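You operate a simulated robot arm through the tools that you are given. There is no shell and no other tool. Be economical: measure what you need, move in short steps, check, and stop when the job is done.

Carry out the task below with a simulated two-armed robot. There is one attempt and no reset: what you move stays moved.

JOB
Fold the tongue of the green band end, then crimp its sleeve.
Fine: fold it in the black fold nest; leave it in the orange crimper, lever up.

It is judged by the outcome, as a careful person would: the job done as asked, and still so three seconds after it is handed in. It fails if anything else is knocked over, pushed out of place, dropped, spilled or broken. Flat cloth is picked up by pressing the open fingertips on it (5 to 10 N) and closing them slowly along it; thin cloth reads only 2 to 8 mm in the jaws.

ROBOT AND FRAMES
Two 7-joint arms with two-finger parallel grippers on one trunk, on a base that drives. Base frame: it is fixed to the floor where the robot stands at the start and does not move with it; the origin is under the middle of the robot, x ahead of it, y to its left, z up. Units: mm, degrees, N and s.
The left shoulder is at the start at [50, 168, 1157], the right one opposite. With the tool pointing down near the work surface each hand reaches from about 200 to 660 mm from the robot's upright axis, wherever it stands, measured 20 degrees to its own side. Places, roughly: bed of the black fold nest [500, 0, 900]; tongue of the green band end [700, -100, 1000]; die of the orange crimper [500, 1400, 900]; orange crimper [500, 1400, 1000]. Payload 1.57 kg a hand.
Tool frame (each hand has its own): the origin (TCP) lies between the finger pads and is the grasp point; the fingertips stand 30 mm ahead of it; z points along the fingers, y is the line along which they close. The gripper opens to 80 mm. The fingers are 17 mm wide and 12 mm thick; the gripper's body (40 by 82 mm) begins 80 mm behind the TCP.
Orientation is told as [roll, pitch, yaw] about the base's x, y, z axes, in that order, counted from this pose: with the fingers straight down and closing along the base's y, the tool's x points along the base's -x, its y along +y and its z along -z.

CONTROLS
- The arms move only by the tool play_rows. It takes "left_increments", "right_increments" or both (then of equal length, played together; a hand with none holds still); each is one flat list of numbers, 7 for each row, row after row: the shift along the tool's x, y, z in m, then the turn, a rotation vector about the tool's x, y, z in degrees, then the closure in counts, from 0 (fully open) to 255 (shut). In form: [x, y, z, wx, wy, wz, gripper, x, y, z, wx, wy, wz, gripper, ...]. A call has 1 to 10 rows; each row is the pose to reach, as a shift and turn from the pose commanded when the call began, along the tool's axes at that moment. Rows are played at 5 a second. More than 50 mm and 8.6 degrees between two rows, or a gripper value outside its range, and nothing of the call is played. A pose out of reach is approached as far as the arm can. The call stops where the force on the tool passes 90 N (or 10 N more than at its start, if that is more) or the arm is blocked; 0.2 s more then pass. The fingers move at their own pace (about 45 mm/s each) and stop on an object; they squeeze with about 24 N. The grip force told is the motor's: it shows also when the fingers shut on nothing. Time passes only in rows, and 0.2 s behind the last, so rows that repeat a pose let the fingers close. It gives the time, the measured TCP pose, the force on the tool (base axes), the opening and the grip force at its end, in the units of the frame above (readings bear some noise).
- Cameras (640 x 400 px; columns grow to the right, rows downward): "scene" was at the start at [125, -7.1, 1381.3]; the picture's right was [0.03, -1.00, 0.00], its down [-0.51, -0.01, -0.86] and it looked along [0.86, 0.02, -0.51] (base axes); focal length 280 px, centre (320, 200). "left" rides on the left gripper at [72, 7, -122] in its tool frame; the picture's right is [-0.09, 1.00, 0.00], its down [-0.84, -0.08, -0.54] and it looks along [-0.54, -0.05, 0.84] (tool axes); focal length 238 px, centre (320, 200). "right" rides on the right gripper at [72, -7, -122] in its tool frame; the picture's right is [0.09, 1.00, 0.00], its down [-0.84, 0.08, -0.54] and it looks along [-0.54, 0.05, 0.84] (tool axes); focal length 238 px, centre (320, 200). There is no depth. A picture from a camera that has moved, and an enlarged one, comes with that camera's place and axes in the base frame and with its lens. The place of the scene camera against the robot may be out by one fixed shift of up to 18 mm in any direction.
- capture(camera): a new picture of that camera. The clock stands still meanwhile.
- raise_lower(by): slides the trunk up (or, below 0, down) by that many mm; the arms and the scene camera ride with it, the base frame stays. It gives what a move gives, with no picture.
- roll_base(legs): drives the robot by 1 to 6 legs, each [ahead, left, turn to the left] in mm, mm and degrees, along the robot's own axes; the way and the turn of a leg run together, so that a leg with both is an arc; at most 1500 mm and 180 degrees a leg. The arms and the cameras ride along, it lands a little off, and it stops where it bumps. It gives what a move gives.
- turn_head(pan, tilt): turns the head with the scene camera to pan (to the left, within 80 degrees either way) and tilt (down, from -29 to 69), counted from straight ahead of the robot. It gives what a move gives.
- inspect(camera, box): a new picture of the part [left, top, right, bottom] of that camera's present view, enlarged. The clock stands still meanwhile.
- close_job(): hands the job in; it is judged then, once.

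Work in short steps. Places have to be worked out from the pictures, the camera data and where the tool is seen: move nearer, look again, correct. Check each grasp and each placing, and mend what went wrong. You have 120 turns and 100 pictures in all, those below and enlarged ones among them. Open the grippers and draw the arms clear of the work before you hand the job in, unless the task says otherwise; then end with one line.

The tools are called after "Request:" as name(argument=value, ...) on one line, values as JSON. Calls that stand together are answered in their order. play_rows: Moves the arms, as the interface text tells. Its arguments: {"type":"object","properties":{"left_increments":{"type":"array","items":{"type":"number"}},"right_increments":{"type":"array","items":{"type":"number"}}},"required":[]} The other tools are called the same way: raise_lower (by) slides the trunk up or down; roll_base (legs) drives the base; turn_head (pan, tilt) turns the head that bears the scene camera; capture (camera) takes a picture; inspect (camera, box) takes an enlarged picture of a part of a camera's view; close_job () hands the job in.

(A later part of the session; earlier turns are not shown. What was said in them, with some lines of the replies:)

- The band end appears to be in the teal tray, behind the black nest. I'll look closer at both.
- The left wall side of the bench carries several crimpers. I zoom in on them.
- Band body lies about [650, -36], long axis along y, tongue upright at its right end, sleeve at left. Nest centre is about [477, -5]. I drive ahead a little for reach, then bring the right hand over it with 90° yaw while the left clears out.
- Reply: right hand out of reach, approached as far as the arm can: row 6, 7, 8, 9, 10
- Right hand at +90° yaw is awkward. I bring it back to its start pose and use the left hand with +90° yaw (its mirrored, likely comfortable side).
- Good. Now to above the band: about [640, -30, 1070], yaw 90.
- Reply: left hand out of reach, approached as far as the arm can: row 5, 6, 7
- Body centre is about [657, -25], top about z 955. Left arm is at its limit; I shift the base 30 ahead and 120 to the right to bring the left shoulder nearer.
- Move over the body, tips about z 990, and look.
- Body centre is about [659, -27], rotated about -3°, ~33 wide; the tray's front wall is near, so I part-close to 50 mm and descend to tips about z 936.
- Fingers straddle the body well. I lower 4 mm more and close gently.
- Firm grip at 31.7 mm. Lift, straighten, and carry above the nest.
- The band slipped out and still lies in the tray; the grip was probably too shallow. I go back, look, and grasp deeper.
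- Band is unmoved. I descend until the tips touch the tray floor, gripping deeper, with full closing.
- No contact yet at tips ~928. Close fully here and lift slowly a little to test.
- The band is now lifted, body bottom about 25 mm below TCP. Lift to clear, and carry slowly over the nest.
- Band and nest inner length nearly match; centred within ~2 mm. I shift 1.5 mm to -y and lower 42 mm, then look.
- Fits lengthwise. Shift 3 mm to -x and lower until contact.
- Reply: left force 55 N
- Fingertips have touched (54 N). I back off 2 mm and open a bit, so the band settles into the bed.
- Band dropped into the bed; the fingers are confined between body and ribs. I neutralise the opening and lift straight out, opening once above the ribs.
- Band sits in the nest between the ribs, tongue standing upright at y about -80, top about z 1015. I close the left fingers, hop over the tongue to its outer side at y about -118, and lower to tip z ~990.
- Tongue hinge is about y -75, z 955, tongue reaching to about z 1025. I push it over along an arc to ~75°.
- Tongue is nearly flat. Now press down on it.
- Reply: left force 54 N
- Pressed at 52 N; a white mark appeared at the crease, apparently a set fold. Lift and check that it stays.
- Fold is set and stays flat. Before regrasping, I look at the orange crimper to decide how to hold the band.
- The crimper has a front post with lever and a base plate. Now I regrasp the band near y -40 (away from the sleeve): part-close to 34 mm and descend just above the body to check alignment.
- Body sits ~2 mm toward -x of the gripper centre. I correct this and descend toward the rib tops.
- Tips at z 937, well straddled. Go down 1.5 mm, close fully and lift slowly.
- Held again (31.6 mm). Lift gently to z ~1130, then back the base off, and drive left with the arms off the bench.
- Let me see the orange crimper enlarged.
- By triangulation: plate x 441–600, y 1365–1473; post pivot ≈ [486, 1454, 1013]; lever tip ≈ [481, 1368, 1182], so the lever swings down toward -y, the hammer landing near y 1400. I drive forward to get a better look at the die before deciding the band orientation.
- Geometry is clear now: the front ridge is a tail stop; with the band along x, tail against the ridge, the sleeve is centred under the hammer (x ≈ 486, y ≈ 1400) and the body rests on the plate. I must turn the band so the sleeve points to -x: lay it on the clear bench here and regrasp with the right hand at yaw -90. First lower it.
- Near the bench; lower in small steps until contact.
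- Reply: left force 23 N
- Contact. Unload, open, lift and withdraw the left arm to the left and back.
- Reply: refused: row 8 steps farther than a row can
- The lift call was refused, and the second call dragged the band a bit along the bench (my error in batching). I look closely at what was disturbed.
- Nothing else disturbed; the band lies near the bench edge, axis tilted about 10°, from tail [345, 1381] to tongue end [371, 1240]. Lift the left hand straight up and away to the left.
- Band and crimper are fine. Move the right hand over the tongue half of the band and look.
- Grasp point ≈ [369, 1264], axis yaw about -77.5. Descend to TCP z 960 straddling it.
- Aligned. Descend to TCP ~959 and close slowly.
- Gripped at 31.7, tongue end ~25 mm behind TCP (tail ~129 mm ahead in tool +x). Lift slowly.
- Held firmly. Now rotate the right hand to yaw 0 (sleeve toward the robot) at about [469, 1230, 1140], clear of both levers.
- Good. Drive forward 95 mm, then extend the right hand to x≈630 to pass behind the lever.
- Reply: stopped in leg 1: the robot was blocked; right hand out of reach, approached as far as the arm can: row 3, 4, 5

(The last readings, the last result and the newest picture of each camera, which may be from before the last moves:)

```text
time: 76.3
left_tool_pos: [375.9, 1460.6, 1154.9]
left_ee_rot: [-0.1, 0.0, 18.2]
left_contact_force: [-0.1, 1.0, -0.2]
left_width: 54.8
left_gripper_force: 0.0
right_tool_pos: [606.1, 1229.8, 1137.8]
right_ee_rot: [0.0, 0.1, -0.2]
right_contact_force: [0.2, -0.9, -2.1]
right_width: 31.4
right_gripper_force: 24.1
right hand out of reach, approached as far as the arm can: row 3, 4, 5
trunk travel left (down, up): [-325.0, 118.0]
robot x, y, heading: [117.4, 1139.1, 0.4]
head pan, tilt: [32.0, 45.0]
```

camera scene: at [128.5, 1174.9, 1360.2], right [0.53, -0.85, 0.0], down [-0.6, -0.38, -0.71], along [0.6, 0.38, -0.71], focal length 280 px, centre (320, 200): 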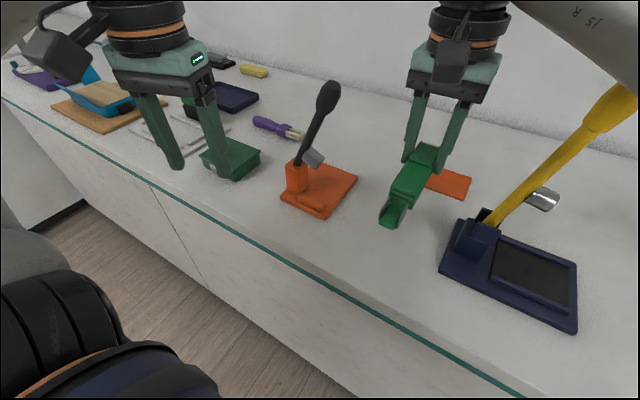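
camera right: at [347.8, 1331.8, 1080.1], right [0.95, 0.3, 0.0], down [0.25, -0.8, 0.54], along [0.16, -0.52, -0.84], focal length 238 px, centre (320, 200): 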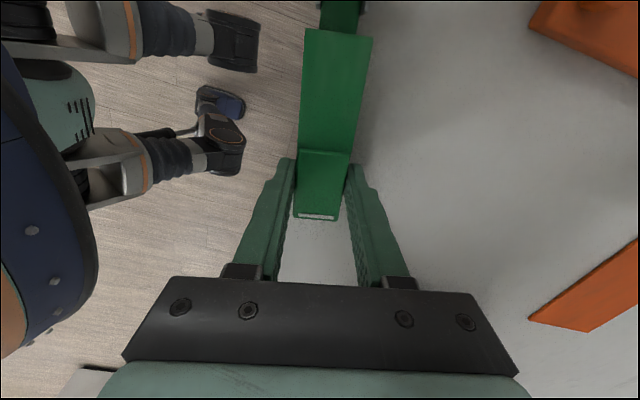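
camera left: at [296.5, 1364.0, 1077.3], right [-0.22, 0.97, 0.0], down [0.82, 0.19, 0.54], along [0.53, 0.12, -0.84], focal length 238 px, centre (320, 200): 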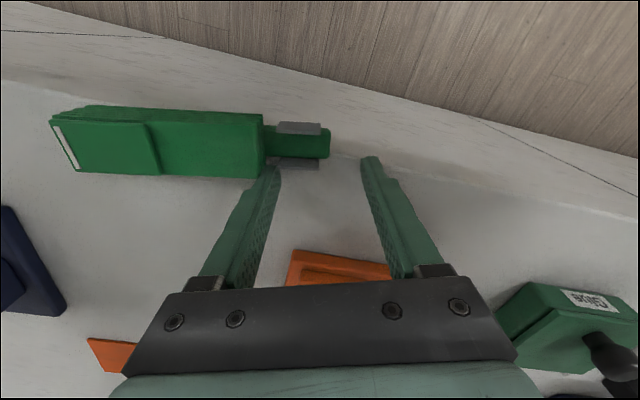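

The base touched the bench front at x≈113; I back off 8 mm and go left 120.

Request:
roll_base(legs=[[-8, 0, 0], [0, 120, 0]])

Request:
capture(camera="scene")

Request:
capture(camera="right")

```text
time: 77.9
left_tool_pos: [367.0, 1581.8, 1155.0]
left_ee_rot: [-0.1, 0.0, 18.3]
left_contact_force: [0.5, -0.3, 0.3]
left_width: 54.9
left_gripper_force: 0.0
right_tool_pos: [596.9, 1351.1, 1137.5]
right_ee_rot: [0.0, 0.0, -0.2]
right_contact_force: [-0.1, 0.0, -2.0]
right_width: 31.4
right_gripper_force: 24.0
trunk travel left (down, up): [-325.0, 118.0]
robot x, y, heading: [105.6, 1263.3, 0.4]
head pan, tilt: [32.0, 45.0]
```

```text
34 pictures are left
camera scene: at [208.3, 1296.8, 1360.2], right [0.53, -0.85, 0.0], down [-0.6, -0.38, -0.71], along [0.6, 0.38, -0.71], focal length 280 px, centre (320, 200)
```

scene: 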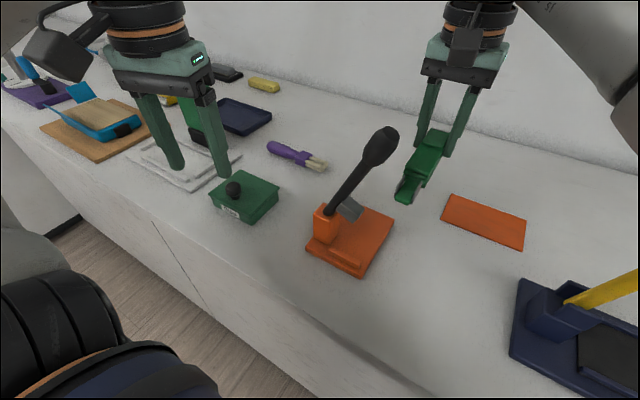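

```text
33 pictures are left
camera right: at [525.6, 1343.4, 1258.6], right [-0.09, 1.0, 0.0], down [0.84, 0.07, 0.54], along [0.54, 0.05, -0.84], focal length 238 px, centre (320, 200)
```

right: 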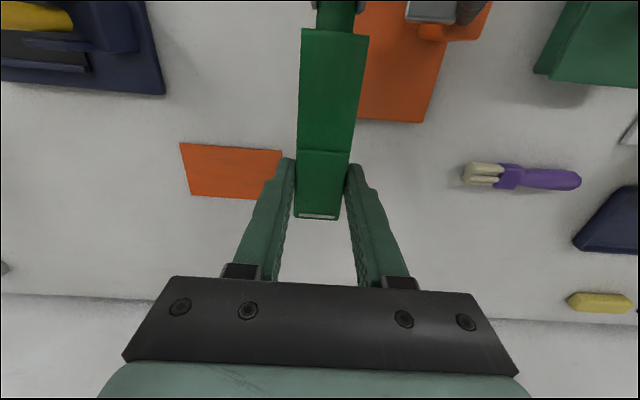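

I need precise crimper coordinates; zoom the scene view (calibrating against the visible right fingertips).

Request:
inspect(camera="scene", box=[290, 110, 460, 290])

```text
2.22 times, centred on (375, 200) of scene
camera zoom: at [208.3, 1296.8, 1360.2], right [0.53, -0.85, 0.0], down [-0.6, -0.38, -0.71], along [0.6, 0.38, -0.71], focal length 621 px, centre (198, 200)
```

zoom: 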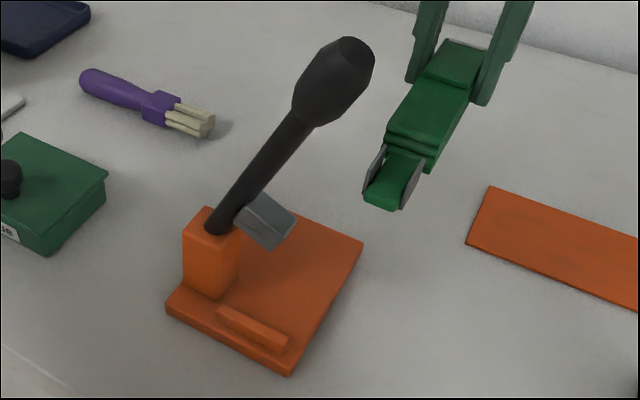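

Calibrated: ridge x≈452, y 1393–1447 (centre 1420); lever plane x≈485, die centre ≈ [485, 1420]. Target: band y 1420, tail near x 457 (TCP x ≈ 587). I lower first at y 1351 and move to x≈612, to pass under/behind the lever.

Request:
play_rows(right_increments=[0, 0, 0.02, 0, 0, 0, 255, 0, 0, 0.045, 0, 0, 0, 255, -0.004, 0, 0.07, 0, 0, 0, 255, -0.008, 0, 0.095, 0, 0, 0, 255, -0.012, 0, 0.12, 0, 0, 0, 255, -0.015, 0, 0.14, 0, 0, 0, 255, -0.015, 0, 0.14, 0, 0, 0, 255])

Request:
roll_base(legs=[[0, 40, 0]])

Request:
inspect(camera="scene", box=[280, 70, 470, 290])

```text
time: 79.5
left_tool_pos: [368.8, 1580.5, 1155.7]
left_ee_rot: [-0.1, 0.0, 18.4]
left_contact_force: [0.1, -0.4, -0.2]
left_width: 54.5
left_gripper_force: 0.1
right_tool_pos: [612.5, 1349.0, 996.8]
right_ee_rot: [0.0, -0.1, -0.3]
right_contact_force: [0.1, 0.4, -1.3]
right_width: 31.8
right_gripper_force: 23.9
trunk travel left (down, up): [-325.0, 118.0]
robot x, y, heading: [102.9, 1263.0, 0.4]
head pan, tilt: [32.0, 45.0]
```

```text
time: 80.3
left_tool_pos: [368.5, 1620.4, 1154.8]
left_ee_rot: [-0.1, 0.0, 18.3]
left_contact_force: [0.4, -0.2, -0.8]
left_width: 55.0
left_gripper_force: 0.0
right_tool_pos: [614.2, 1390.4, 996.7]
right_ee_rot: [0.0, 0.0, -0.2]
right_contact_force: [0.3, -0.1, -2.0]
right_width: 31.2
right_gripper_force: 24.2
trunk travel left (down, up): [-325.0, 118.0]
robot x, y, heading: [102.1, 1301.1, 0.4]
head pan, tilt: [32.0, 45.0]
```

```text
1.82 times, centred on (375, 180) of scene
camera zoom: at [208.1, 1336.7, 1360.2], right [0.53, -0.85, 0.0], down [-0.6, -0.38, -0.71], along [0.6, 0.38, -0.71], focal length 508 px, centre (220, 236)
```

zoom: 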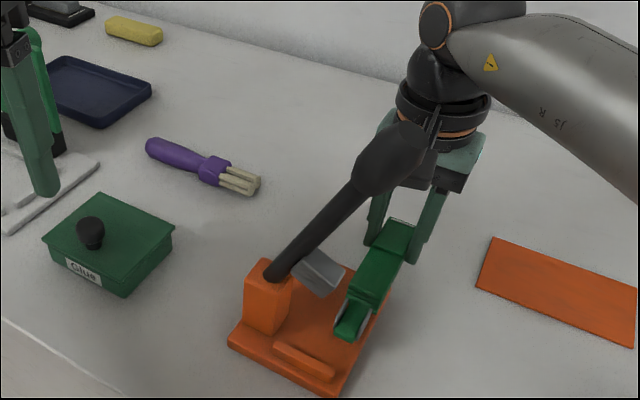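

Tail estimated at [483, 1393], matching expectations. Move +y 29 mm, then check.

Request:
play_rows(right_increments=[0, 0.01, 0, 0, 0, 0, 255, 0, 0.02, 0, 0, 0, 0, 255, 0, 0.029, 0, 0, 0, 0, 255, 0, 0.029, 0.008, 0, 0, 0, 255, 0, 0.029, 0.015, 0, 0, 0, 255, 0, 0.029, 0.015, 0, 0, 0, 255])

Request:
inspect(camera="scene", box=[300, 110, 440, 270])

Request:
capture(camera="right")

```text
time: 81.7
left_tool_pos: [368.1, 1621.0, 1154.6]
left_ee_rot: [0.0, 0.1, 18.4]
left_contact_force: [-0.4, -0.4, -0.1]
left_width: 54.9
left_gripper_force: 0.0
right_tool_pos: [613.8, 1413.9, 982.1]
right_ee_rot: [0.1, -0.1, -0.4]
right_contact_force: [0.9, -1.2, -1.6]
right_width: 31.6
right_gripper_force: 23.9
right hand out of reach, approached as far as the arm can: row 3, 4, 5, 6
trunk travel left (down, up): [-325.0, 118.0]
robot x, y, heading: [106.7, 1300.9, 0.6]
head pan, tilt: [32.0, 45.0]
```

```text
2.50 times, centred on (370, 190) of scene
camera zoom: at [208.1, 1335.6, 1360.2], right [0.53, -0.85, 0.0], down [-0.6, -0.38, -0.71], along [0.6, 0.38, -0.71], focal length 699 px, centre (195, 225)
```

zoom: 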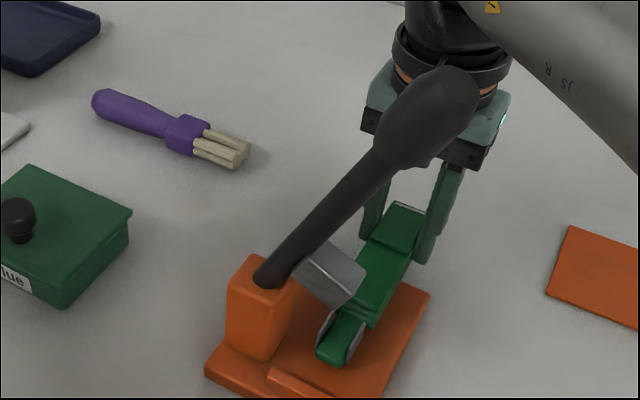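

```text
29 pictures are left
camera right: at [541.2, 1406.6, 1103.3], right [-0.09, 1.0, 0.0], down [0.84, 0.07, 0.54], along [0.54, 0.05, -0.84], focal length 238 px, centre (320, 200)
```

right: 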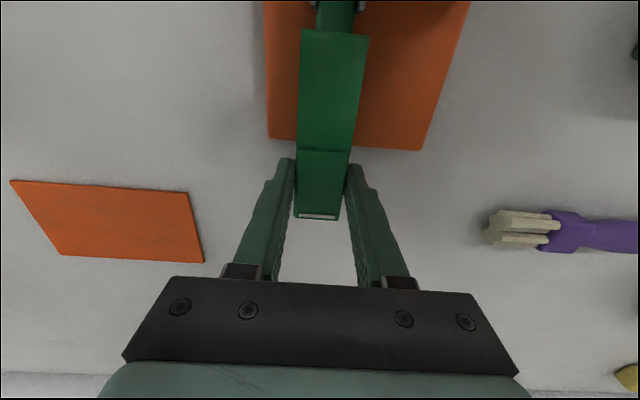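

Plate spans y 1377–1488; target y 1420 still stands. Move to x≈600, y≈1420 and lower to near the plate.

Request:
play_rows(right_increments=[0.005, 0.002, 0, 0, 0, 0.3, 255, 0.01, 0.004, 0, 0, 0, 0.4, 255, 0.014, 0.006, 0, 0, 0, 0.4, 255, 0.014, 0.006, 0.004, 0, 0, 0.4, 255, 0.014, 0.006, 0.008, 0, 0, 0.4, 255, 0.014, 0.006, 0.008, 0, 0, 0.4, 255])

Request:
inspect(camera="scene", box=[310, 170, 430, 290])

```text
time: 83.1
left_tool_pos: [367.1, 1621.6, 1155.1]
left_ee_rot: [-0.1, -0.1, 18.3]
left_contact_force: [-0.2, 0.4, 0.0]
left_width: 55.1
left_gripper_force: 0.1
right_tool_pos: [598.6, 1420.2, 974.8]
right_ee_rot: [0.1, -0.1, -0.6]
right_contact_force: [2.2, 0.0, 6.5]
right_width: 31.5
right_gripper_force: 23.8
trunk travel left (down, up): [-325.0, 118.0]
robot x, y, heading: [107.8, 1302.5, 0.3]
head pan, tilt: [32.0, 45.0]
```

```text
3.33 times, centred on (370, 230) of scene
camera zoom: at [207.8, 1335.6, 1360.4], right [0.53, -0.85, 0.0], down [-0.6, -0.38, -0.71], along [0.6, 0.38, -0.71], focal length 932 px, centre (153, 100)
```

zoom: 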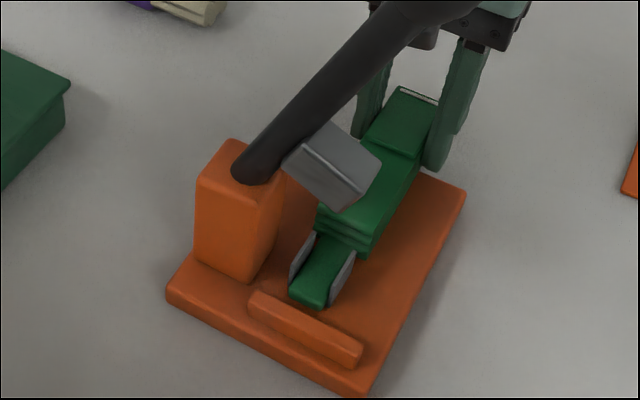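

Band touches the plate; tail ~9 mm from the ridge and skewed ~2° (tail y≈1425). I lift 2 mm, rotate +2° yaw, and set back down.

Request:
play_rows(right_increments=[0, 0, -0.003, 0, 0, 0, 255, 0, 0, -0.003, 0, 0, -2, 255, 0, 0, -0.003, 0, 0, -2.2, 255, 0, 0, 0.0, 0, 0, -2.2, 255, 0, 0, 0.001, 0, 0, -2.2, 255, 0, 0, 0.001, 0, 0, -2.2, 255])

Request:
inspect(camera="scene", box=[310, 170, 430, 290])

```text
time: 84.5
left_tool_pos: [366.9, 1620.0, 1156.4]
left_ee_rot: [-0.1, -0.1, 18.3]
left_contact_force: [0.2, -0.1, 0.4]
left_width: 54.9
left_gripper_force: 0.2
right_tool_pos: [598.3, 1420.1, 975.0]
right_ee_rot: [0.1, -0.2, 1.6]
right_contact_force: [0.8, 0.6, 14.8]
right_width: 31.4
right_gripper_force: 24.3
trunk travel left (down, up): [-325.0, 118.0]
robot x, y, heading: [103.8, 1300.4, 0.3]
head pan, tilt: [32.0, 45.0]
```

```text
3.33 times, centred on (370, 230) of scene
camera zoom: at [206.9, 1335.3, 1360.6], right [0.53, -0.85, 0.0], down [-0.6, -0.38, -0.71], along [0.6, 0.38, -0.71], focal length 932 px, centre (153, 100)
```

zoom: 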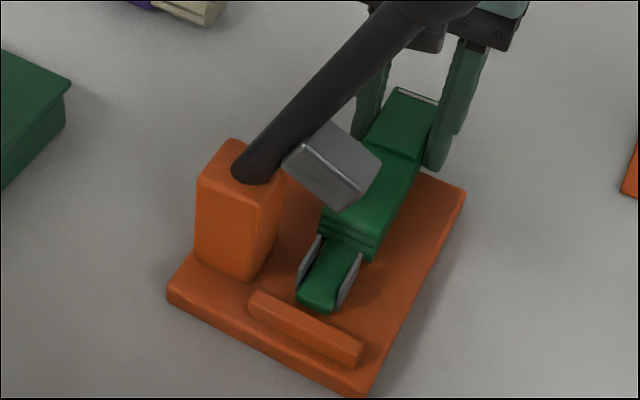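

Tail now points at the ridge centre. To slide it to the stop without the wrist camera nearing the lever, I open, shift back +10 mm, regrip, and slide.

Request:
play_rows(right_increments=[0, 0, -0.003, 0, 0, 0, 255, 0, 0, -0.003, 0, 0, 0, 140, 0, 0, -0.003, 0, 0, 0, 120, -0.005, 0, -0.003, 0, 0, 0, 120, -0.01, 0, -0.003, 0, 0, 0, 120, -0.01, 0, -0.003, 0, 0, 0, 120])

Request:
inspect(camera="scene", box=[310, 110, 470, 290])

```text
time: 85.9
left_tool_pos: [366.8, 1620.0, 1155.3]
left_ee_rot: [-0.1, 0.0, 18.4]
left_contact_force: [-0.5, -0.6, 0.9]
left_width: 55.2
left_gripper_force: 0.1
right_tool_pos: [607.7, 1419.3, 976.1]
right_ee_rot: [0.2, -0.1, 1.6]
right_contact_force: [-0.2, 0.6, -0.4]
right_width: 42.2
right_gripper_force: 0.0
trunk travel left (down, up): [-325.0, 118.0]
robot x, y, heading: [103.1, 1302.4, 0.3]
head pan, tilt: [32.0, 45.0]
```

```text
2.22 times, centred on (390, 200) of scene
camera zoom: at [207.9, 1335.6, 1360.3], right [0.53, -0.85, 0.0], down [-0.6, -0.38, -0.71], along [0.6, 0.38, -0.71], focal length 621 px, centre (164, 200)
```

zoom: 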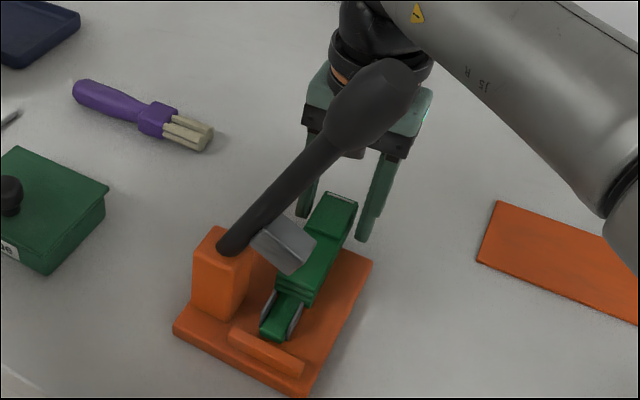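

Regrip and slide -x toward the ridge in 2 mm steps.

Request:
play_rows(right_increments=[0, 0, 0, 0, 0, 0, 160, 0, 0, 0, 0, 0, 0, 255, 0, 0, 0, 0, 0, 0, 255, 0.002, 0, 0, 0, 0, 0, 255, 0.004, 0, 0, 0, 0, 0, 255, 0.006, 0, 0, 0, 0, 0, 255, 0.008, 0, 0, 0, 0, 0, 255, 0.009, 0, 0, 0, 0, 0, 255, 0.009, 0, 0, 0, 0, 0, 255])

Request:
inspect(camera="scene", box=[310, 170, 430, 290])

```text
time: 87.9
left_tool_pos: [366.9, 1620.9, 1154.4]
left_ee_rot: [-0.1, 0.1, 18.3]
left_contact_force: [0.8, 0.9, -0.8]
left_width: 55.1
left_gripper_force: 0.0
right_tool_pos: [600.1, 1419.3, 976.3]
right_ee_rot: [0.0, 0.0, 1.6]
right_contact_force: [0.1, 0.0, -0.6]
right_width: 31.4
right_gripper_force: 23.8
trunk travel left (down, up): [-325.0, 118.0]
robot x, y, heading: [104.7, 1298.1, 0.2]
head pan, tilt: [32.0, 45.0]
```

```text
3.33 times, centred on (370, 230) of scene
camera zoom: at [208.1, 1335.6, 1360.2], right [0.53, -0.85, 0.0], down [-0.6, -0.38, -0.71], along [0.6, 0.38, -0.71], focal length 932 px, centre (153, 100)
```

zoom: 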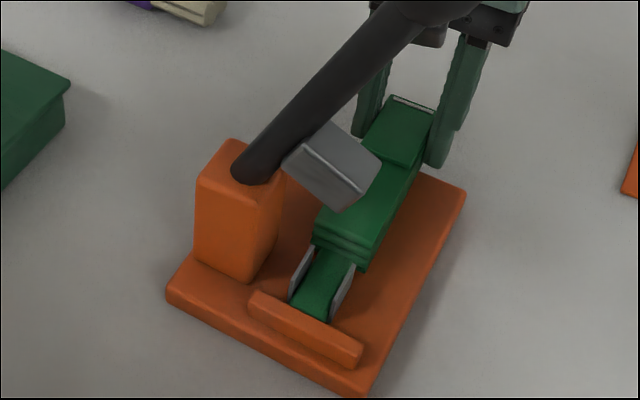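

Tail is nearly at the ridge. Two more millimetres, watching the force.

Request:
play_rows(right_increments=[0.001, 0, 0, 0, 0, 0, 255, 0.002, 0, 0, 0, 0, 0, 255, 0.003, 0, 0, 0, 0, 0, 255, 0.003, 0, 0, 0, 0, 0, 255])

```text
time: 88.9
left_tool_pos: [368.1, 1620.9, 1154.8]
left_ee_rot: [0.0, 0.0, 18.3]
left_contact_force: [-0.3, -0.8, -0.4]
left_width: 54.8
left_gripper_force: 0.1
right_tool_pos: [598.6, 1419.3, 976.7]
right_ee_rot: [0.1, -0.2, 1.4]
right_contact_force: [7.4, 2.1, 1.1]
right_width: 31.5
right_gripper_force: 24.0
trunk travel left (down, up): [-325.0, 118.0]
robot x, y, heading: [104.7, 1300.2, 0.6]
head pan, tilt: [32.0, 45.0]
```

7 N against the ridge: tail is at the stop. Unload, open, back out +x, rise above the body, then go to -y.

Request:
play_rows(right_increments=[-0.002, 0, 0, 0, 0, 0, 255, -0.002, 0, 0, 0, 0, 0, 140, -0.002, 0, 0, 0, 0, 0, 110, -0.008, 0, 0, 0, 0, 0, 90, -0.015, 0, -0.005, 0, 0, 0, 90, -0.015, 0, -0.02, 0, 0, 0, 90, -0.015, -0.005, -0.038, 0, 0, 0, 90, -0.015, -0.03, -0.042, 0, 0, 0, 90, -0.015, -0.06, -0.042, 0, 0, 0, 90, -0.015, -0.09, -0.05, 0, 0, 0, 90])

Request:
capture(camera="scene")

```text
time: 91.1
left_tool_pos: [367.4, 1620.9, 1156.0]
left_ee_rot: [0.0, 0.0, 18.4]
left_contact_force: [0.4, 0.8, -0.5]
left_width: 54.8
left_gripper_force: 0.1
right_tool_pos: [615.1, 1329.8, 1026.9]
right_ee_rot: [0.1, 0.0, 1.5]
right_contact_force: [0.2, -0.2, -0.1]
right_width: 51.7
right_gripper_force: 0.1
right hand out of reach, approached as far as the arm can: row 5, 6
trunk travel left (down, up): [-325.0, 118.0]
robot x, y, heading: [104.0, 1300.9, 0.6]
head pan, tilt: [32.0, 45.0]
```

```text
24 pictures are left
camera scene: at [207.9, 1335.0, 1360.3], right [0.53, -0.85, 0.0], down [-0.6, -0.38, -0.71], along [0.6, 0.38, -0.71], focal length 280 px, centre (320, 200)
```

scene: 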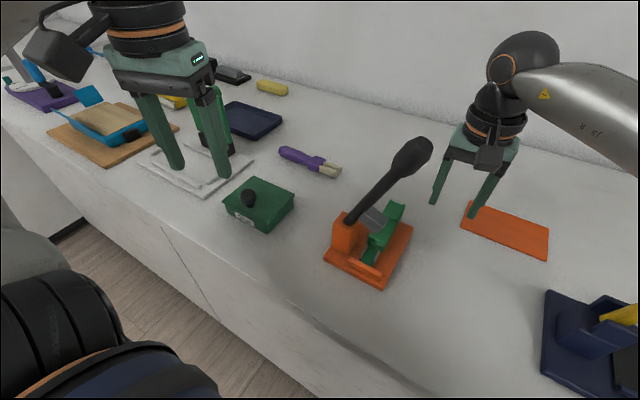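

Band is in place. Right arm retreats up/right; left hand rises above knob height and comes over the lever knob (≈[485, 1404, 1162]) turning to yaw 90, so its fingers will close along x around the knob.

Request:
play_rows(left_increments=[0, 0, -0.035, 0, 0, -8, 0, 0, 0, -0.07, 0, 0, -16, 0, -0.003, -0.01, -0.105, 0, 0, -24, 0, -0.01, -0.045, -0.105, 0, 0, -32, 0, -0.017, -0.08, -0.105, 0, 0, -40, 0, -0.024, -0.12, -0.105, 0, 0, -48, 0, -0.03, -0.155, -0.105, 0, 0, -56, 0, -0.036, -0.19, -0.105, 0, 0, -64, 0, -0.04, -0.22, -0.105, 0, 0, -71.7, 0, -0.044, -0.242, -0.105, 0, 0, -71.7, 0], right_increments=[0.005, -0.01, -0.01, 0, 0, 0, 90, 0.01, -0.02, -0.02, 0, 0, 0, 90, 0.015, -0.03, -0.03, 0, 0, 0, 90, 0.02, -0.04, -0.045, 0, 0, 0, 90, 0.025, -0.05, -0.06, 0, 0, 0, 90, 0.03, -0.06, -0.075, 0, 0, 0, 90, 0.035, -0.07, -0.09, 0, 0, 0, 90, 0.04, -0.08, -0.1, 0, 0, 0, 90, 0.05, -0.09, -0.1, 0, 0, 0, 90, 0.06, -0.1, -0.1, 0, 0, 0, 90])

Request:
capture(camera="left")

Request:
capture(camera="scene")

```text
time: 93.3
left_tool_pos: [487.1, 1401.6, 1260.5]
left_ee_rot: [-0.1, 0.1, 90.1]
left_contact_force: [0.2, 0.0, 0.1]
left_width: 80.0
left_gripper_force: 0.0
left hand out of reach, approached as far as the arm can: row 2, 3
right_tool_pos: [555.7, 1227.7, 1125.9]
right_ee_rot: [0.2, 0.0, 1.4]
right_contact_force: [0.3, 1.1, -0.3]
right_width: 51.8
right_gripper_force: 0.0
trunk travel left (down, up): [-325.0, 118.0]
robot x, y, heading: [101.6, 1301.9, 0.1]
head pan, tilt: [32.0, 45.0]
```

```text
23 pictures are left
camera left: at [478.8, 1330.7, 1382.3], right [-1.0, 0.09, 0.0], down [0.08, 0.84, 0.54], along [0.05, 0.54, -0.84], focal length 238 px, centre (320, 200)
```

left: 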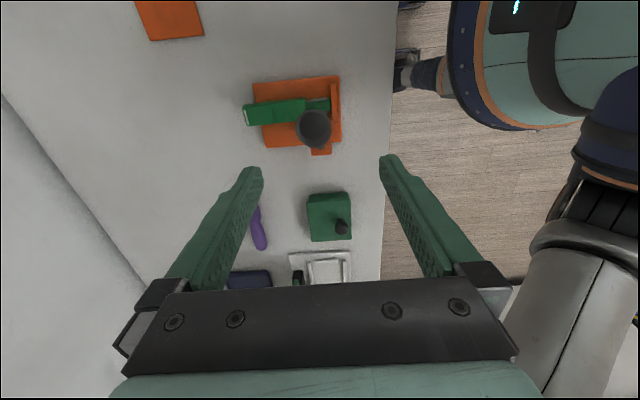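

```text
22 pictures are left
camera scene: at [208.0, 1335.0, 1360.3], right [0.53, -0.85, 0.0], down [-0.6, -0.38, -0.71], along [0.6, 0.38, -0.71], focal length 280 px, centre (320, 200)
```

scene: 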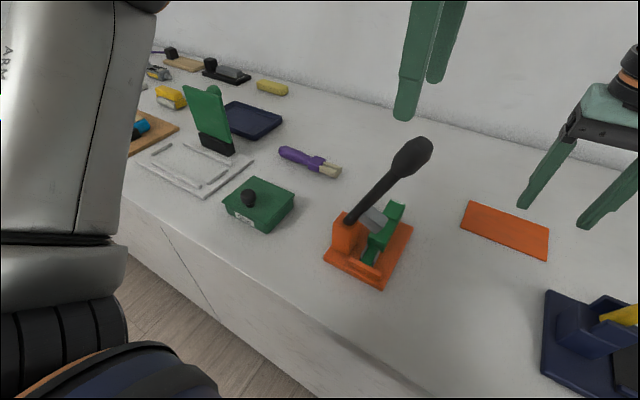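

Knob top is at ≈[491, 1389, 1185]; the band seen from above is well against the ridge. Lower the open fingers around the knob centre ≈[490, 1396, 1163].

Request:
play_rows(left_increments=[0.003, -0.003, 0.02, 0, 0, 0, 0, 0.005, -0.003, 0.045, 0, 0, 0, 0, 0.005, -0.003, 0.07, 0, 0, 0, 0, 0.005, -0.003, 0.09, 0, 0, 0, 0, 0.005, -0.003, 0.095, 0, 0, 0, 0, 0.005, -0.003, 0.095, 0, 0, 0, 0])

Request:
capture(camera="left")

Request:
inspect(camera="scene", box=[310, 70, 470, 290])

```text
time: 94.7
left_tool_pos: [489.4, 1399.1, 1164.8]
left_ee_rot: [0.0, 0.1, 90.0]
left_contact_force: [-0.1, 1.0, -0.2]
left_width: 80.2
left_gripper_force: 0.1
right_tool_pos: [555.6, 1230.6, 1127.2]
right_ee_rot: [0.0, -0.1, 1.5]
right_contact_force: [0.2, 0.0, -0.1]
right_width: 51.6
right_gripper_force: 0.0
trunk travel left (down, up): [-325.0, 118.0]
robot x, y, heading: [104.1, 1301.4, 0.2]
head pan, tilt: [32.0, 45.0]
```

```text
21 pictures are left
camera left: at [481.2, 1327.3, 1287.5], right [-1.0, 0.09, 0.0], down [0.08, 0.84, 0.54], along [0.05, 0.54, -0.84], focal length 238 px, centre (320, 200)
```

left: 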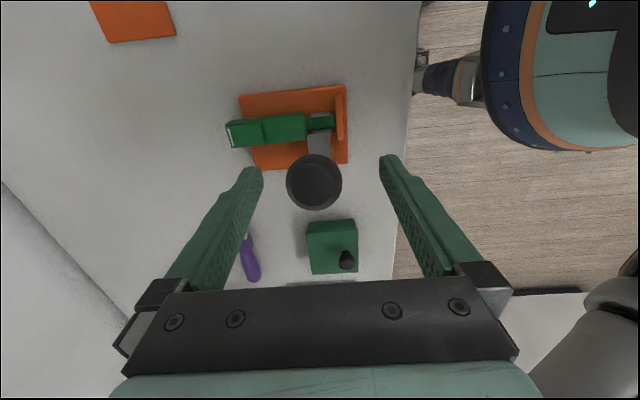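

```text
1.82 times, centred on (390, 180) of scene
camera zoom: at [208.0, 1335.6, 1360.3], right [0.53, -0.85, 0.0], down [-0.6, -0.38, -0.71], along [0.6, 0.38, -0.71], focal length 508 px, centre (193, 236)
```

zoom: 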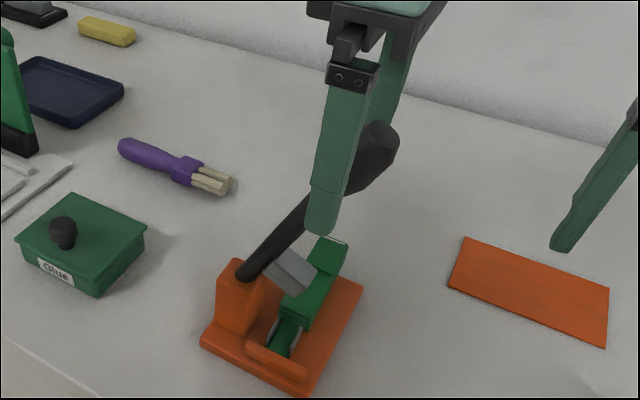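

The knob is between the fingers. Close on it.

Request:
play_rows(left_increments=[0.004, -0.001, 0, 0, 0, 0, 60, 0.004, -0.001, 0, 0, 0, 0, 120, 0.004, -0.001, 0, 0, 0, 0, 180, 0.004, -0.001, 0, 0, 0, 0, 255, 0.004, -0.001, 0, 0, 0, 0, 255, 0.004, -0.001, 0, 0, 0, 0, 255])

```text
time: 96.1
left_tool_pos: [491.2, 1395.3, 1165.2]
left_ee_rot: [-0.1, 0.1, 90.1]
left_contact_force: [10.6, 0.2, 2.7]
left_width: 32.2
left_gripper_force: 39.2
right_tool_pos: [556.6, 1230.0, 1126.5]
right_ee_rot: [-0.1, 0.0, 1.6]
right_contact_force: [-0.8, -0.6, 0.4]
right_width: 51.8
right_gripper_force: 0.1
trunk travel left (down, up): [-325.0, 118.0]
robot x, y, heading: [103.4, 1304.2, 0.3]
head pan, tilt: [32.0, 45.0]
```

Knob gripped (32 mm). Before swinging, move the right hand back and away to keep it out of the left hand's sweep.

Request:
play_rows(right_increments=[0.03, 0, 0, 0, 0, 0, 90, 0.06, 0, 0, 0, 0, 0, 90, 0.09, 0, 0, 0, 0, 0, 90, 0.12, 0, 0, 0, 0, 0, 90, 0.15, -0.02, 0, 0, 0, 0, 90, 0.18, -0.04, 0, 0, 0, 0, 90, 0.2, -0.07, 0, 0, 0, 0, 90, 0.2, -0.1, 0, 0, 0, 0, 90, 0.2, -0.13, 0, 0, 0, 0, 90])

Request:
play_rows(left_increments=[0.0, -0.001, 0.0, 0, 0, 0, 255, 0.011, -0.001, 0.006, 0, 0, 0, 255, 0.0217, -0.001, 0.0122, 0, 0, 0, 255, 0.032, -0.001, 0.0196, 0, 0, 0, 255, 0.0434, -0.001, 0.0279, 0, 0, 0, 255, 0.0434, -0.001, 0.0279, 0, 0, 0, 255])

Request:
inspect(camera="scene", box=[310, 70, 470, 290])

```text
time: 98.1
left_tool_pos: [491.1, 1394.6, 1164.6]
left_ee_rot: [0.0, 0.0, 90.1]
left_contact_force: [11.9, -1.8, 8.7]
left_width: 31.8
left_gripper_force: 40.3
right_tool_pos: [360.6, 1092.1, 1125.8]
right_ee_rot: [0.2, 0.1, 1.5]
right_contact_force: [-0.2, 0.1, 1.0]
right_width: 51.9
right_gripper_force: 0.0
trunk travel left (down, up): [-325.0, 118.0]
robot x, y, heading: [107.3, 1300.7, 0.1]
head pan, tilt: [32.0, 45.0]
```

```text
time: 99.5
left_tool_pos: [490.5, 1352.3, 1136.3]
left_ee_rot: [0.1, -0.1, 90.0]
left_contact_force: [7.7, 4.1, 4.0]
left_width: 31.7
left_gripper_force: 40.3
right_tool_pos: [361.8, 1093.5, 1126.8]
right_ee_rot: [0.0, -0.1, 1.6]
right_contact_force: [0.2, -0.8, -0.5]
right_width: 51.7
right_gripper_force: 0.1
trunk travel left (down, up): [-325.0, 118.0]
robot x, y, heading: [105.0, 1303.6, 0.2]
head pan, tilt: [32.0, 45.0]
```

```text
1.82 times, centred on (390, 180) of scene
camera zoom: at [208.9, 1335.9, 1360.1], right [0.53, -0.85, 0.0], down [-0.6, -0.38, -0.71], along [0.6, 0.38, -0.71], focal length 508 px, centre (193, 236)
```

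zoom: 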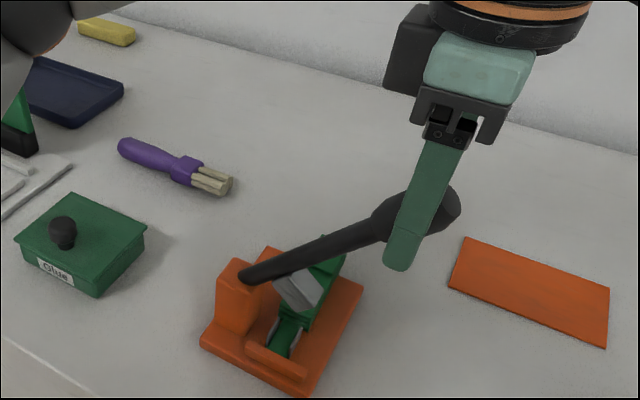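

The lever follows well and the crimper stays put. Continue the arc to ~18°.

Request:
play_rows(left_increments=[0.009, -0.001, 0.008, 0, 0, 0, 255, 0.0175, -0.001, 0.0168, 0, 0, 0, 255, 0.026, -0.001, 0.0268, 0, 0, 0, 255, 0.0335, -0.001, 0.0373, 0, 0, 0, 255, 0.0405, -0.001, 0.0483, 0, 0, 0, 255, 0.0465, -0.001, 0.0598, 0, 0, 0, 255, 0.0518, -0.001, 0.0716, 0, 0, 0, 255, 0.0562, -0.001, 0.0838, 0, 0, 0, 255, 0.0562, -0.001, 0.0838, 0, 0, 0, 255])

Request:
inspect(camera="scene", box=[310, 90, 470, 290])

```text
time: 101.5
left_tool_pos: [491.0, 1294.5, 1054.3]
left_ee_rot: [-0.1, 0.1, 89.8]
left_contact_force: [0.6, -6.5, 6.3]
left_width: 31.9
left_gripper_force: 40.1
right_tool_pos: [359.3, 1092.1, 1126.9]
right_ee_rot: [0.1, 0.0, 1.4]
right_contact_force: [0.1, -0.1, -0.6]
right_width: 51.6
right_gripper_force: 0.0
trunk travel left (down, up): [-325.0, 118.0]
robot x, y, heading: [103.9, 1300.4, 0.3]
head pan, tilt: [32.0, 45.0]
```

```text
2.00 times, centred on (390, 190) of scene
camera zoom: at [207.6, 1334.5, 1360.3], right [0.53, -0.85, 0.0], down [-0.6, -0.38, -0.71], along [0.6, 0.38, -0.71], focal length 559 px, centre (180, 220)
```

zoom: 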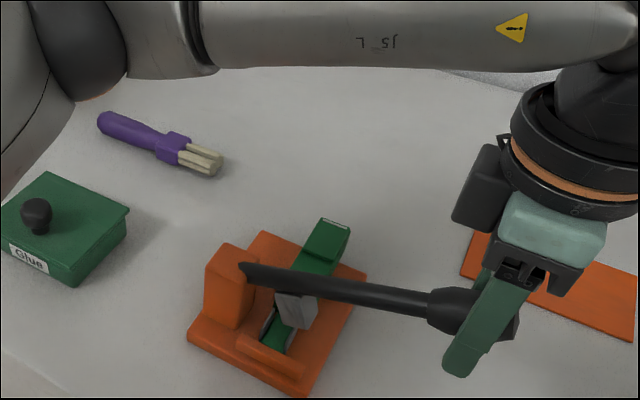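

Hammer is coming down squarely over the sleeve. Continue down until resistance.

Request:
play_rows(left_increments=[0.0025, 0, 0.013, 0, 0, 0, 255, 0.0047, 0, 0.026, 0, 0, 0, 255, 0.0065, 0, 0.039, 0, 0, 0, 255, 0.0072, 0, 0.0515, 0, 0, 0, 255, 0.0072, 0, 0.0515, 0, 0, 0, 255])

Request:
inspect(camera="scene", box=[310, 130, 470, 290])

```text
time: 102.7
left_tool_pos: [491.4, 1286.5, 1001.2]
left_ee_rot: [0.0, -0.1, 90.0]
left_contact_force: [0.5, -13.0, 4.7]
left_width: 31.2
left_gripper_force: 40.4
right_tool_pos: [360.7, 1092.0, 1125.1]
right_ee_rot: [0.0, 0.0, 1.5]
right_contact_force: [-0.4, 0.1, -0.2]
right_width: 51.8
right_gripper_force: 0.0
trunk travel left (down, up): [-325.0, 118.0]
robot x, y, heading: [108.8, 1300.8, 0.2]
head pan, tilt: [32.0, 45.0]
```

```text
2.50 times, centred on (390, 210) of scene
camera zoom: at [207.9, 1333.9, 1360.2], right [0.53, -0.85, 0.0], down [-0.6, -0.38, -0.71], along [0.6, 0.38, -0.71], focal length 699 px, centre (145, 175)
```

zoom: 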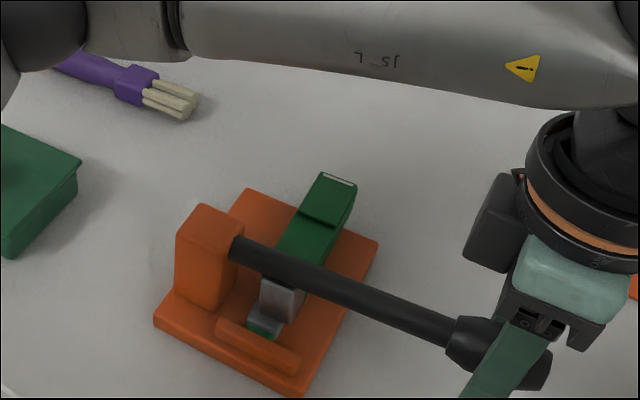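

The sleeve's flanges are being bent in. Continue further down to full stop.

Request:
play_rows(left_increments=[0.003, 0, 0.008, 0, 0, 0, 255, 0.003, 0, 0.016, 0, 0, 0, 255, 0.002, 0, 0.024, 0, 0, 0, 255, 0.001, 0, 0.032, 0, 0, 0, 255, 0, 0, 0.038, 0, 0, 0, 255, 0, 0, 0.038, 0, 0, 0, 255])

Request:
inspect(camera="scene", box=[310, 150, 450, 290])

```text
time: 104.1
left_tool_pos: [491.7, 1286.7, 969.0]
left_ee_rot: [-0.4, 0.5, 90.0]
left_contact_force: [0.2, -3.7, 35.6]
left_width: 31.5
left_gripper_force: 40.4
right_tool_pos: [359.4, 1092.0, 1126.8]
right_ee_rot: [0.1, -0.2, 1.4]
right_contact_force: [-0.5, -0.6, 0.4]
right_width: 52.1
right_gripper_force: 0.0
trunk travel left (down, up): [-325.0, 118.0]
robot x, y, heading: [106.5, 1303.7, 0.1]
head pan, tilt: [32.0, 45.0]
```

```text
2.86 times, centred on (380, 220) of scene
camera zoom: at [205.5, 1335.1, 1360.6], right [0.53, -0.85, 0.0], down [-0.6, -0.38, -0.71], along [0.6, 0.38, -0.71], focal length 799 px, centre (149, 143)
```

zoom: 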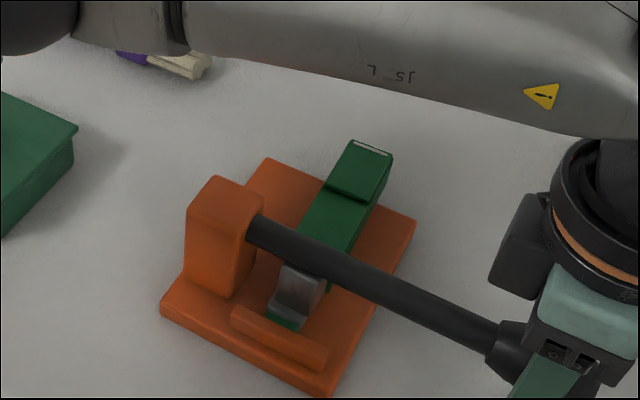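

Firm stop reached (36 N). Press a little harder briefly to ensure the crimp is complete.

Request:
play_rows(left_increments=[0, 0, 0.003, 0, 0, 0, 255, 0, 0, 0.005, 0, 0, 0, 255, 0, 0, 0.005, 0, 0, 0, 255])

```text
time: 104.9
left_tool_pos: [490.4, 1286.5, 963.2]
left_ee_rot: [-0.5, 0.4, 90.0]
left_contact_force: [-1.5, -0.9, 35.7]
left_width: 31.3
left_gripper_force: 40.6
right_tool_pos: [357.5, 1093.2, 1128.2]
right_ee_rot: [0.1, -0.2, 1.5]
right_contact_force: [-1.0, -0.2, -0.4]
right_width: 51.7
right_gripper_force: 0.1
trunk travel left (down, up): [-325.0, 118.0]
robot x, y, heading: [108.0, 1299.7, 0.1]
head pan, tilt: [32.0, 45.0]
```

Now raise the lever back a bit along the arc and look at the sleeve.

Request:
play_rows(left_increments=[0, 0, -0.01, 0, 0, 0, 255, 0, 0, -0.025, 0, 0, 0, 255, 0, 0, -0.04, 0, 0, 0, 255, -0.002, 0, -0.065, 0, 0, 0, 255, -0.0085, 0, -0.091, 0, 0, 0, 255, -0.013, 0, -0.103, 0, 0, 0, 255, -0.0185, 0, -0.1135, 0, 0, 0, 255, -0.025, 0, -0.125, 0, 0, 0, 255, -0.0315, 0, -0.136, 0, 0, 0, 255, -0.0315, 0, -0.136, 0, 0, 0, 255])

Request:
inspect(camera="scene", box=[320, 120, 460, 290])

```text
time: 107.1
left_tool_pos: [492.1, 1322.7, 1094.9]
left_ee_rot: [0.0, 0.1, 90.0]
left_contact_force: [-9.1, 15.4, -20.6]
left_width: 31.3
left_gripper_force: 40.5
right_tool_pos: [360.8, 1094.0, 1126.6]
right_ee_rot: [-0.1, -0.1, 1.5]
right_contact_force: [0.0, -0.1, 0.4]
right_width: 51.5
right_gripper_force: 0.0
trunk travel left (down, up): [-325.0, 118.0]
robot x, y, heading: [106.6, 1305.1, 0.4]
head pan, tilt: [32.0, 45.0]
```

```text
2.35 times, centred on (390, 205) of scene
camera zoom: at [207.9, 1337.9, 1360.1], right [0.53, -0.85, 0.0], down [-0.6, -0.38, -0.71], along [0.6, 0.38, -0.71], focal length 658 px, centre (155, 188)
```

zoom: 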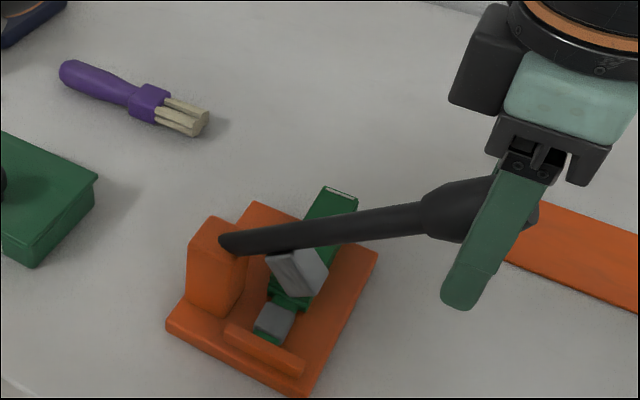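

Sleeve is flattened: crimped. Continue raising the lever to its original angle (~66°), with slightly smaller radius to relieve the pull.

Request:
play_rows(left_increments=[-0.004, 0, 0.001, 0, 0, 0, 255, -0.011, 0, -0.008, 0, 0, 0, 255, -0.018, 0, -0.0192, 0, 0, 0, 255, -0.027, 0, -0.028, 0, 0, 0, 255, -0.0359, 0, -0.0365, 0, 0, 0, 255, -0.046, 0, -0.044, 0, 0, 0, 255, -0.056, 0, -0.051, 0, 0, 0, 255, -0.066, 0, -0.0565, 0, 0, 0, 255, -0.075, 0, -0.0614, 0, 0, 0, 255, -0.078, 0, -0.063, 0, 0, 0, 255])

Request:
inspect(camera="scene", box=[300, 70, 460, 290])

```text
time: 109.3
left_tool_pos: [491.2, 1397.1, 1156.8]
left_ee_rot: [0.0, 0.1, 89.9]
left_contact_force: [-8.7, -0.3, -17.7]
left_width: 31.7
left_gripper_force: 40.7
right_tool_pos: [360.3, 1093.7, 1126.2]
right_ee_rot: [0.0, 0.1, 1.4]
right_contact_force: [-0.3, 0.2, -0.5]
right_width: 51.6
right_gripper_force: 0.1
trunk travel left (down, up): [-325.0, 118.0]
robot x, y, heading: [107.6, 1297.5, 0.3]
head pan, tilt: [32.0, 45.0]
```

```text
1.82 times, centred on (380, 180) of scene
camera zoom: at [207.8, 1336.0, 1360.2], right [0.53, -0.85, 0.0], down [-0.6, -0.38, -0.71], along [0.6, 0.38, -0.71], focal length 508 px, centre (211, 236)
```

zoom: 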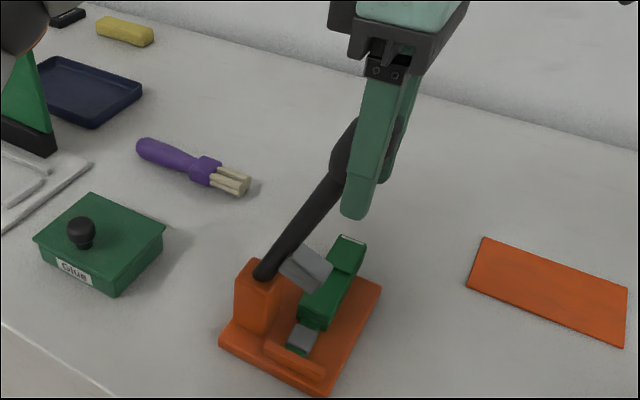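

Lever is up. Relax the force, open slowly, and check it stays before withdrawing.

Request:
play_rows(left_increments=[0, 0, 0.004, 0, 0, 0, 255, 0, 0, 0.004, 0, 0, 0, 140, 0, 0, 0.004, 0, 0, 0, 110, 0, 0, 0.004, 0, 0, 0, 60, 0, 0, 0.004, 0, 0, 0, 0, 0, 0, 0.004, 0, 0, 0, 0, 0, 0, 0.004, 0, 0, 0, 0])

Request:
inspect(camera="scene", box=[300, 70, 460, 290])

Request:
capture(camera="left")

```text
time: 110.9
left_tool_pos: [492.2, 1397.4, 1154.4]
left_ee_rot: [0.0, 0.0, 90.0]
left_contact_force: [0.4, -0.1, -0.3]
left_width: 79.7
left_gripper_force: 0.1
right_tool_pos: [360.7, 1092.2, 1126.8]
right_ee_rot: [0.0, 0.0, 1.6]
right_contact_force: [-0.4, 0.0, 0.5]
right_width: 51.8
right_gripper_force: 0.0
trunk travel left (down, up): [-325.0, 118.0]
robot x, y, heading: [107.1, 1302.8, 0.3]
head pan, tilt: [32.0, 45.0]
```

```text
1.82 times, centred on (380, 180) of scene
camera zoom: at [208.0, 1335.6, 1360.3], right [0.53, -0.85, 0.0], down [-0.6, -0.38, -0.71], along [0.6, 0.38, -0.71], focal length 508 px, centre (211, 236)
```

zoom: 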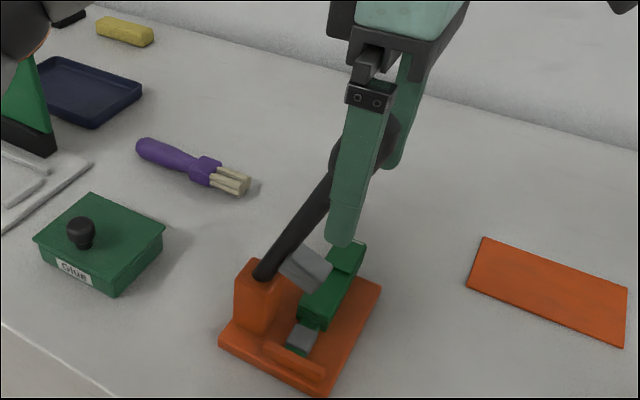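

```text
12 pictures are left
camera left: at [484.3, 1325.6, 1276.2], right [-1.0, 0.09, 0.0], down [0.08, 0.84, 0.54], along [0.05, 0.54, -0.84], focal length 238 px, centre (320, 200)
```

left: 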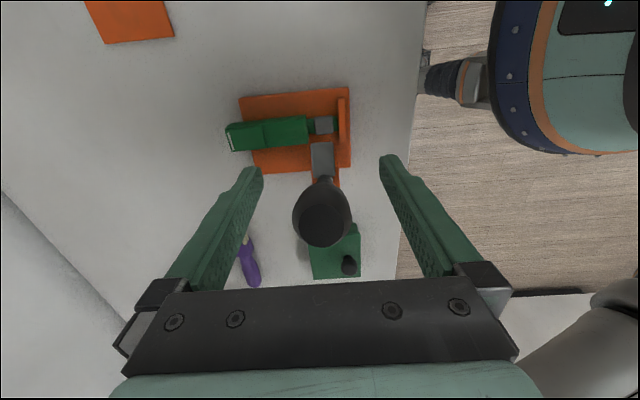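

Lever stays up, band remains against the ridge with flattened sleeve. Lift the left hand straight up.

Request:
play_rows(left_increments=[0, 0, -0.03, 0, 0, 0, 0, 0, 0, -0.06, 0, 0, 0, 0, 0, 0, -0.09, 0, 0, 0, 0, 0, 0, -0.11, 0, 0, 0, 0, 0, 0.03, -0.11, 0, 0, 0, 0, 0, 0.06, -0.11, 0, 0, 0, 0, -0.02, 0.1, -0.11, 0, 0, 0, 0, -0.04, 0.14, -0.11, 0, 0, 0, 0, -0.06, 0.17, -0.11, 0, 0, 0, 0, -0.08, 0.2, -0.11, 0, 0, 0, 0])

Request:
capture(camera="scene")

Request:
inspect(camera="scene", box=[320, 110, 440, 290])

```text
time: 113.1
left_tool_pos: [291.0, 1477.9, 1263.9]
left_ee_rot: [-0.1, 0.1, 90.1]
left_contact_force: [-0.1, 0.2, 0.8]
left_width: 79.7
left_gripper_force: 0.0
right_tool_pos: [359.5, 1093.7, 1126.8]
right_ee_rot: [0.0, -0.1, 1.5]
right_contact_force: [0.1, 0.2, -0.2]
right_width: 51.7
right_gripper_force: 0.1
trunk travel left (down, up): [-325.0, 118.0]
robot x, y, heading: [103.8, 1298.0, 0.4]
head pan, tilt: [32.0, 45.0]
```

```text
11 pictures are left
camera scene: at [207.3, 1336.0, 1360.3], right [0.53, -0.85, 0.0], down [-0.6, -0.38, -0.71], along [0.6, 0.38, -0.71], focal length 280 px, centre (320, 200)
```

scene: 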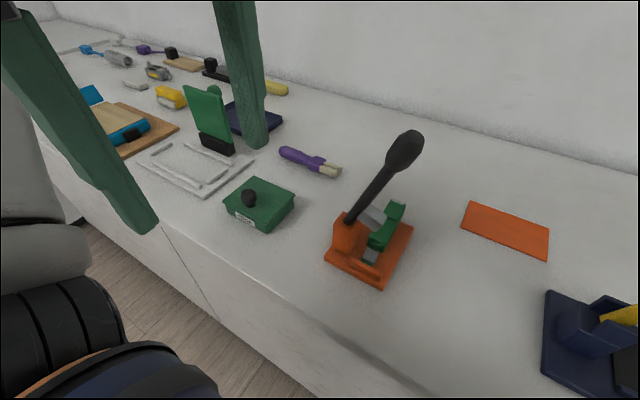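

```text
2.22 times, centred on (380, 200) of scene
camera zoom: at [207.3, 1336.0, 1360.3], right [0.53, -0.85, 0.0], down [-0.6, -0.38, -0.71], along [0.6, 0.38, -0.71], focal length 621 px, centre (187, 200)
```

zoom: 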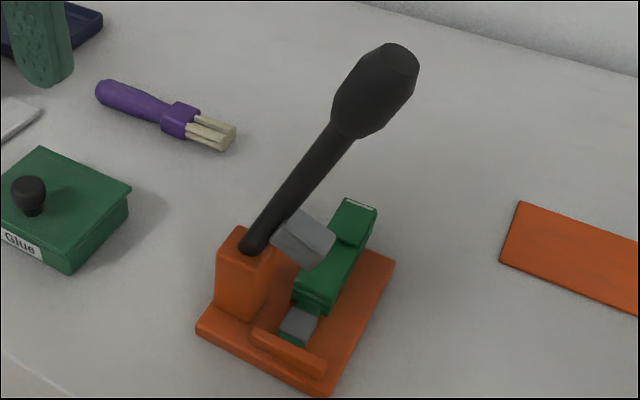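

Tongue folded, sleeve crimped flat, band in the orange crimper against its stop, lever up, and both arms open and clear. Handing in.

Request:
close_job()

```text
The job is handed in.
```

The green band end's tongue was folded in the black fold nest and its sleeve crimped. The band is in the orange crimper with the lever up; the job is handed in, and I have not seen the verdict. On the way, the band slid a short distance along the bench when I sent one move too early, but nothing else moved that I could see.
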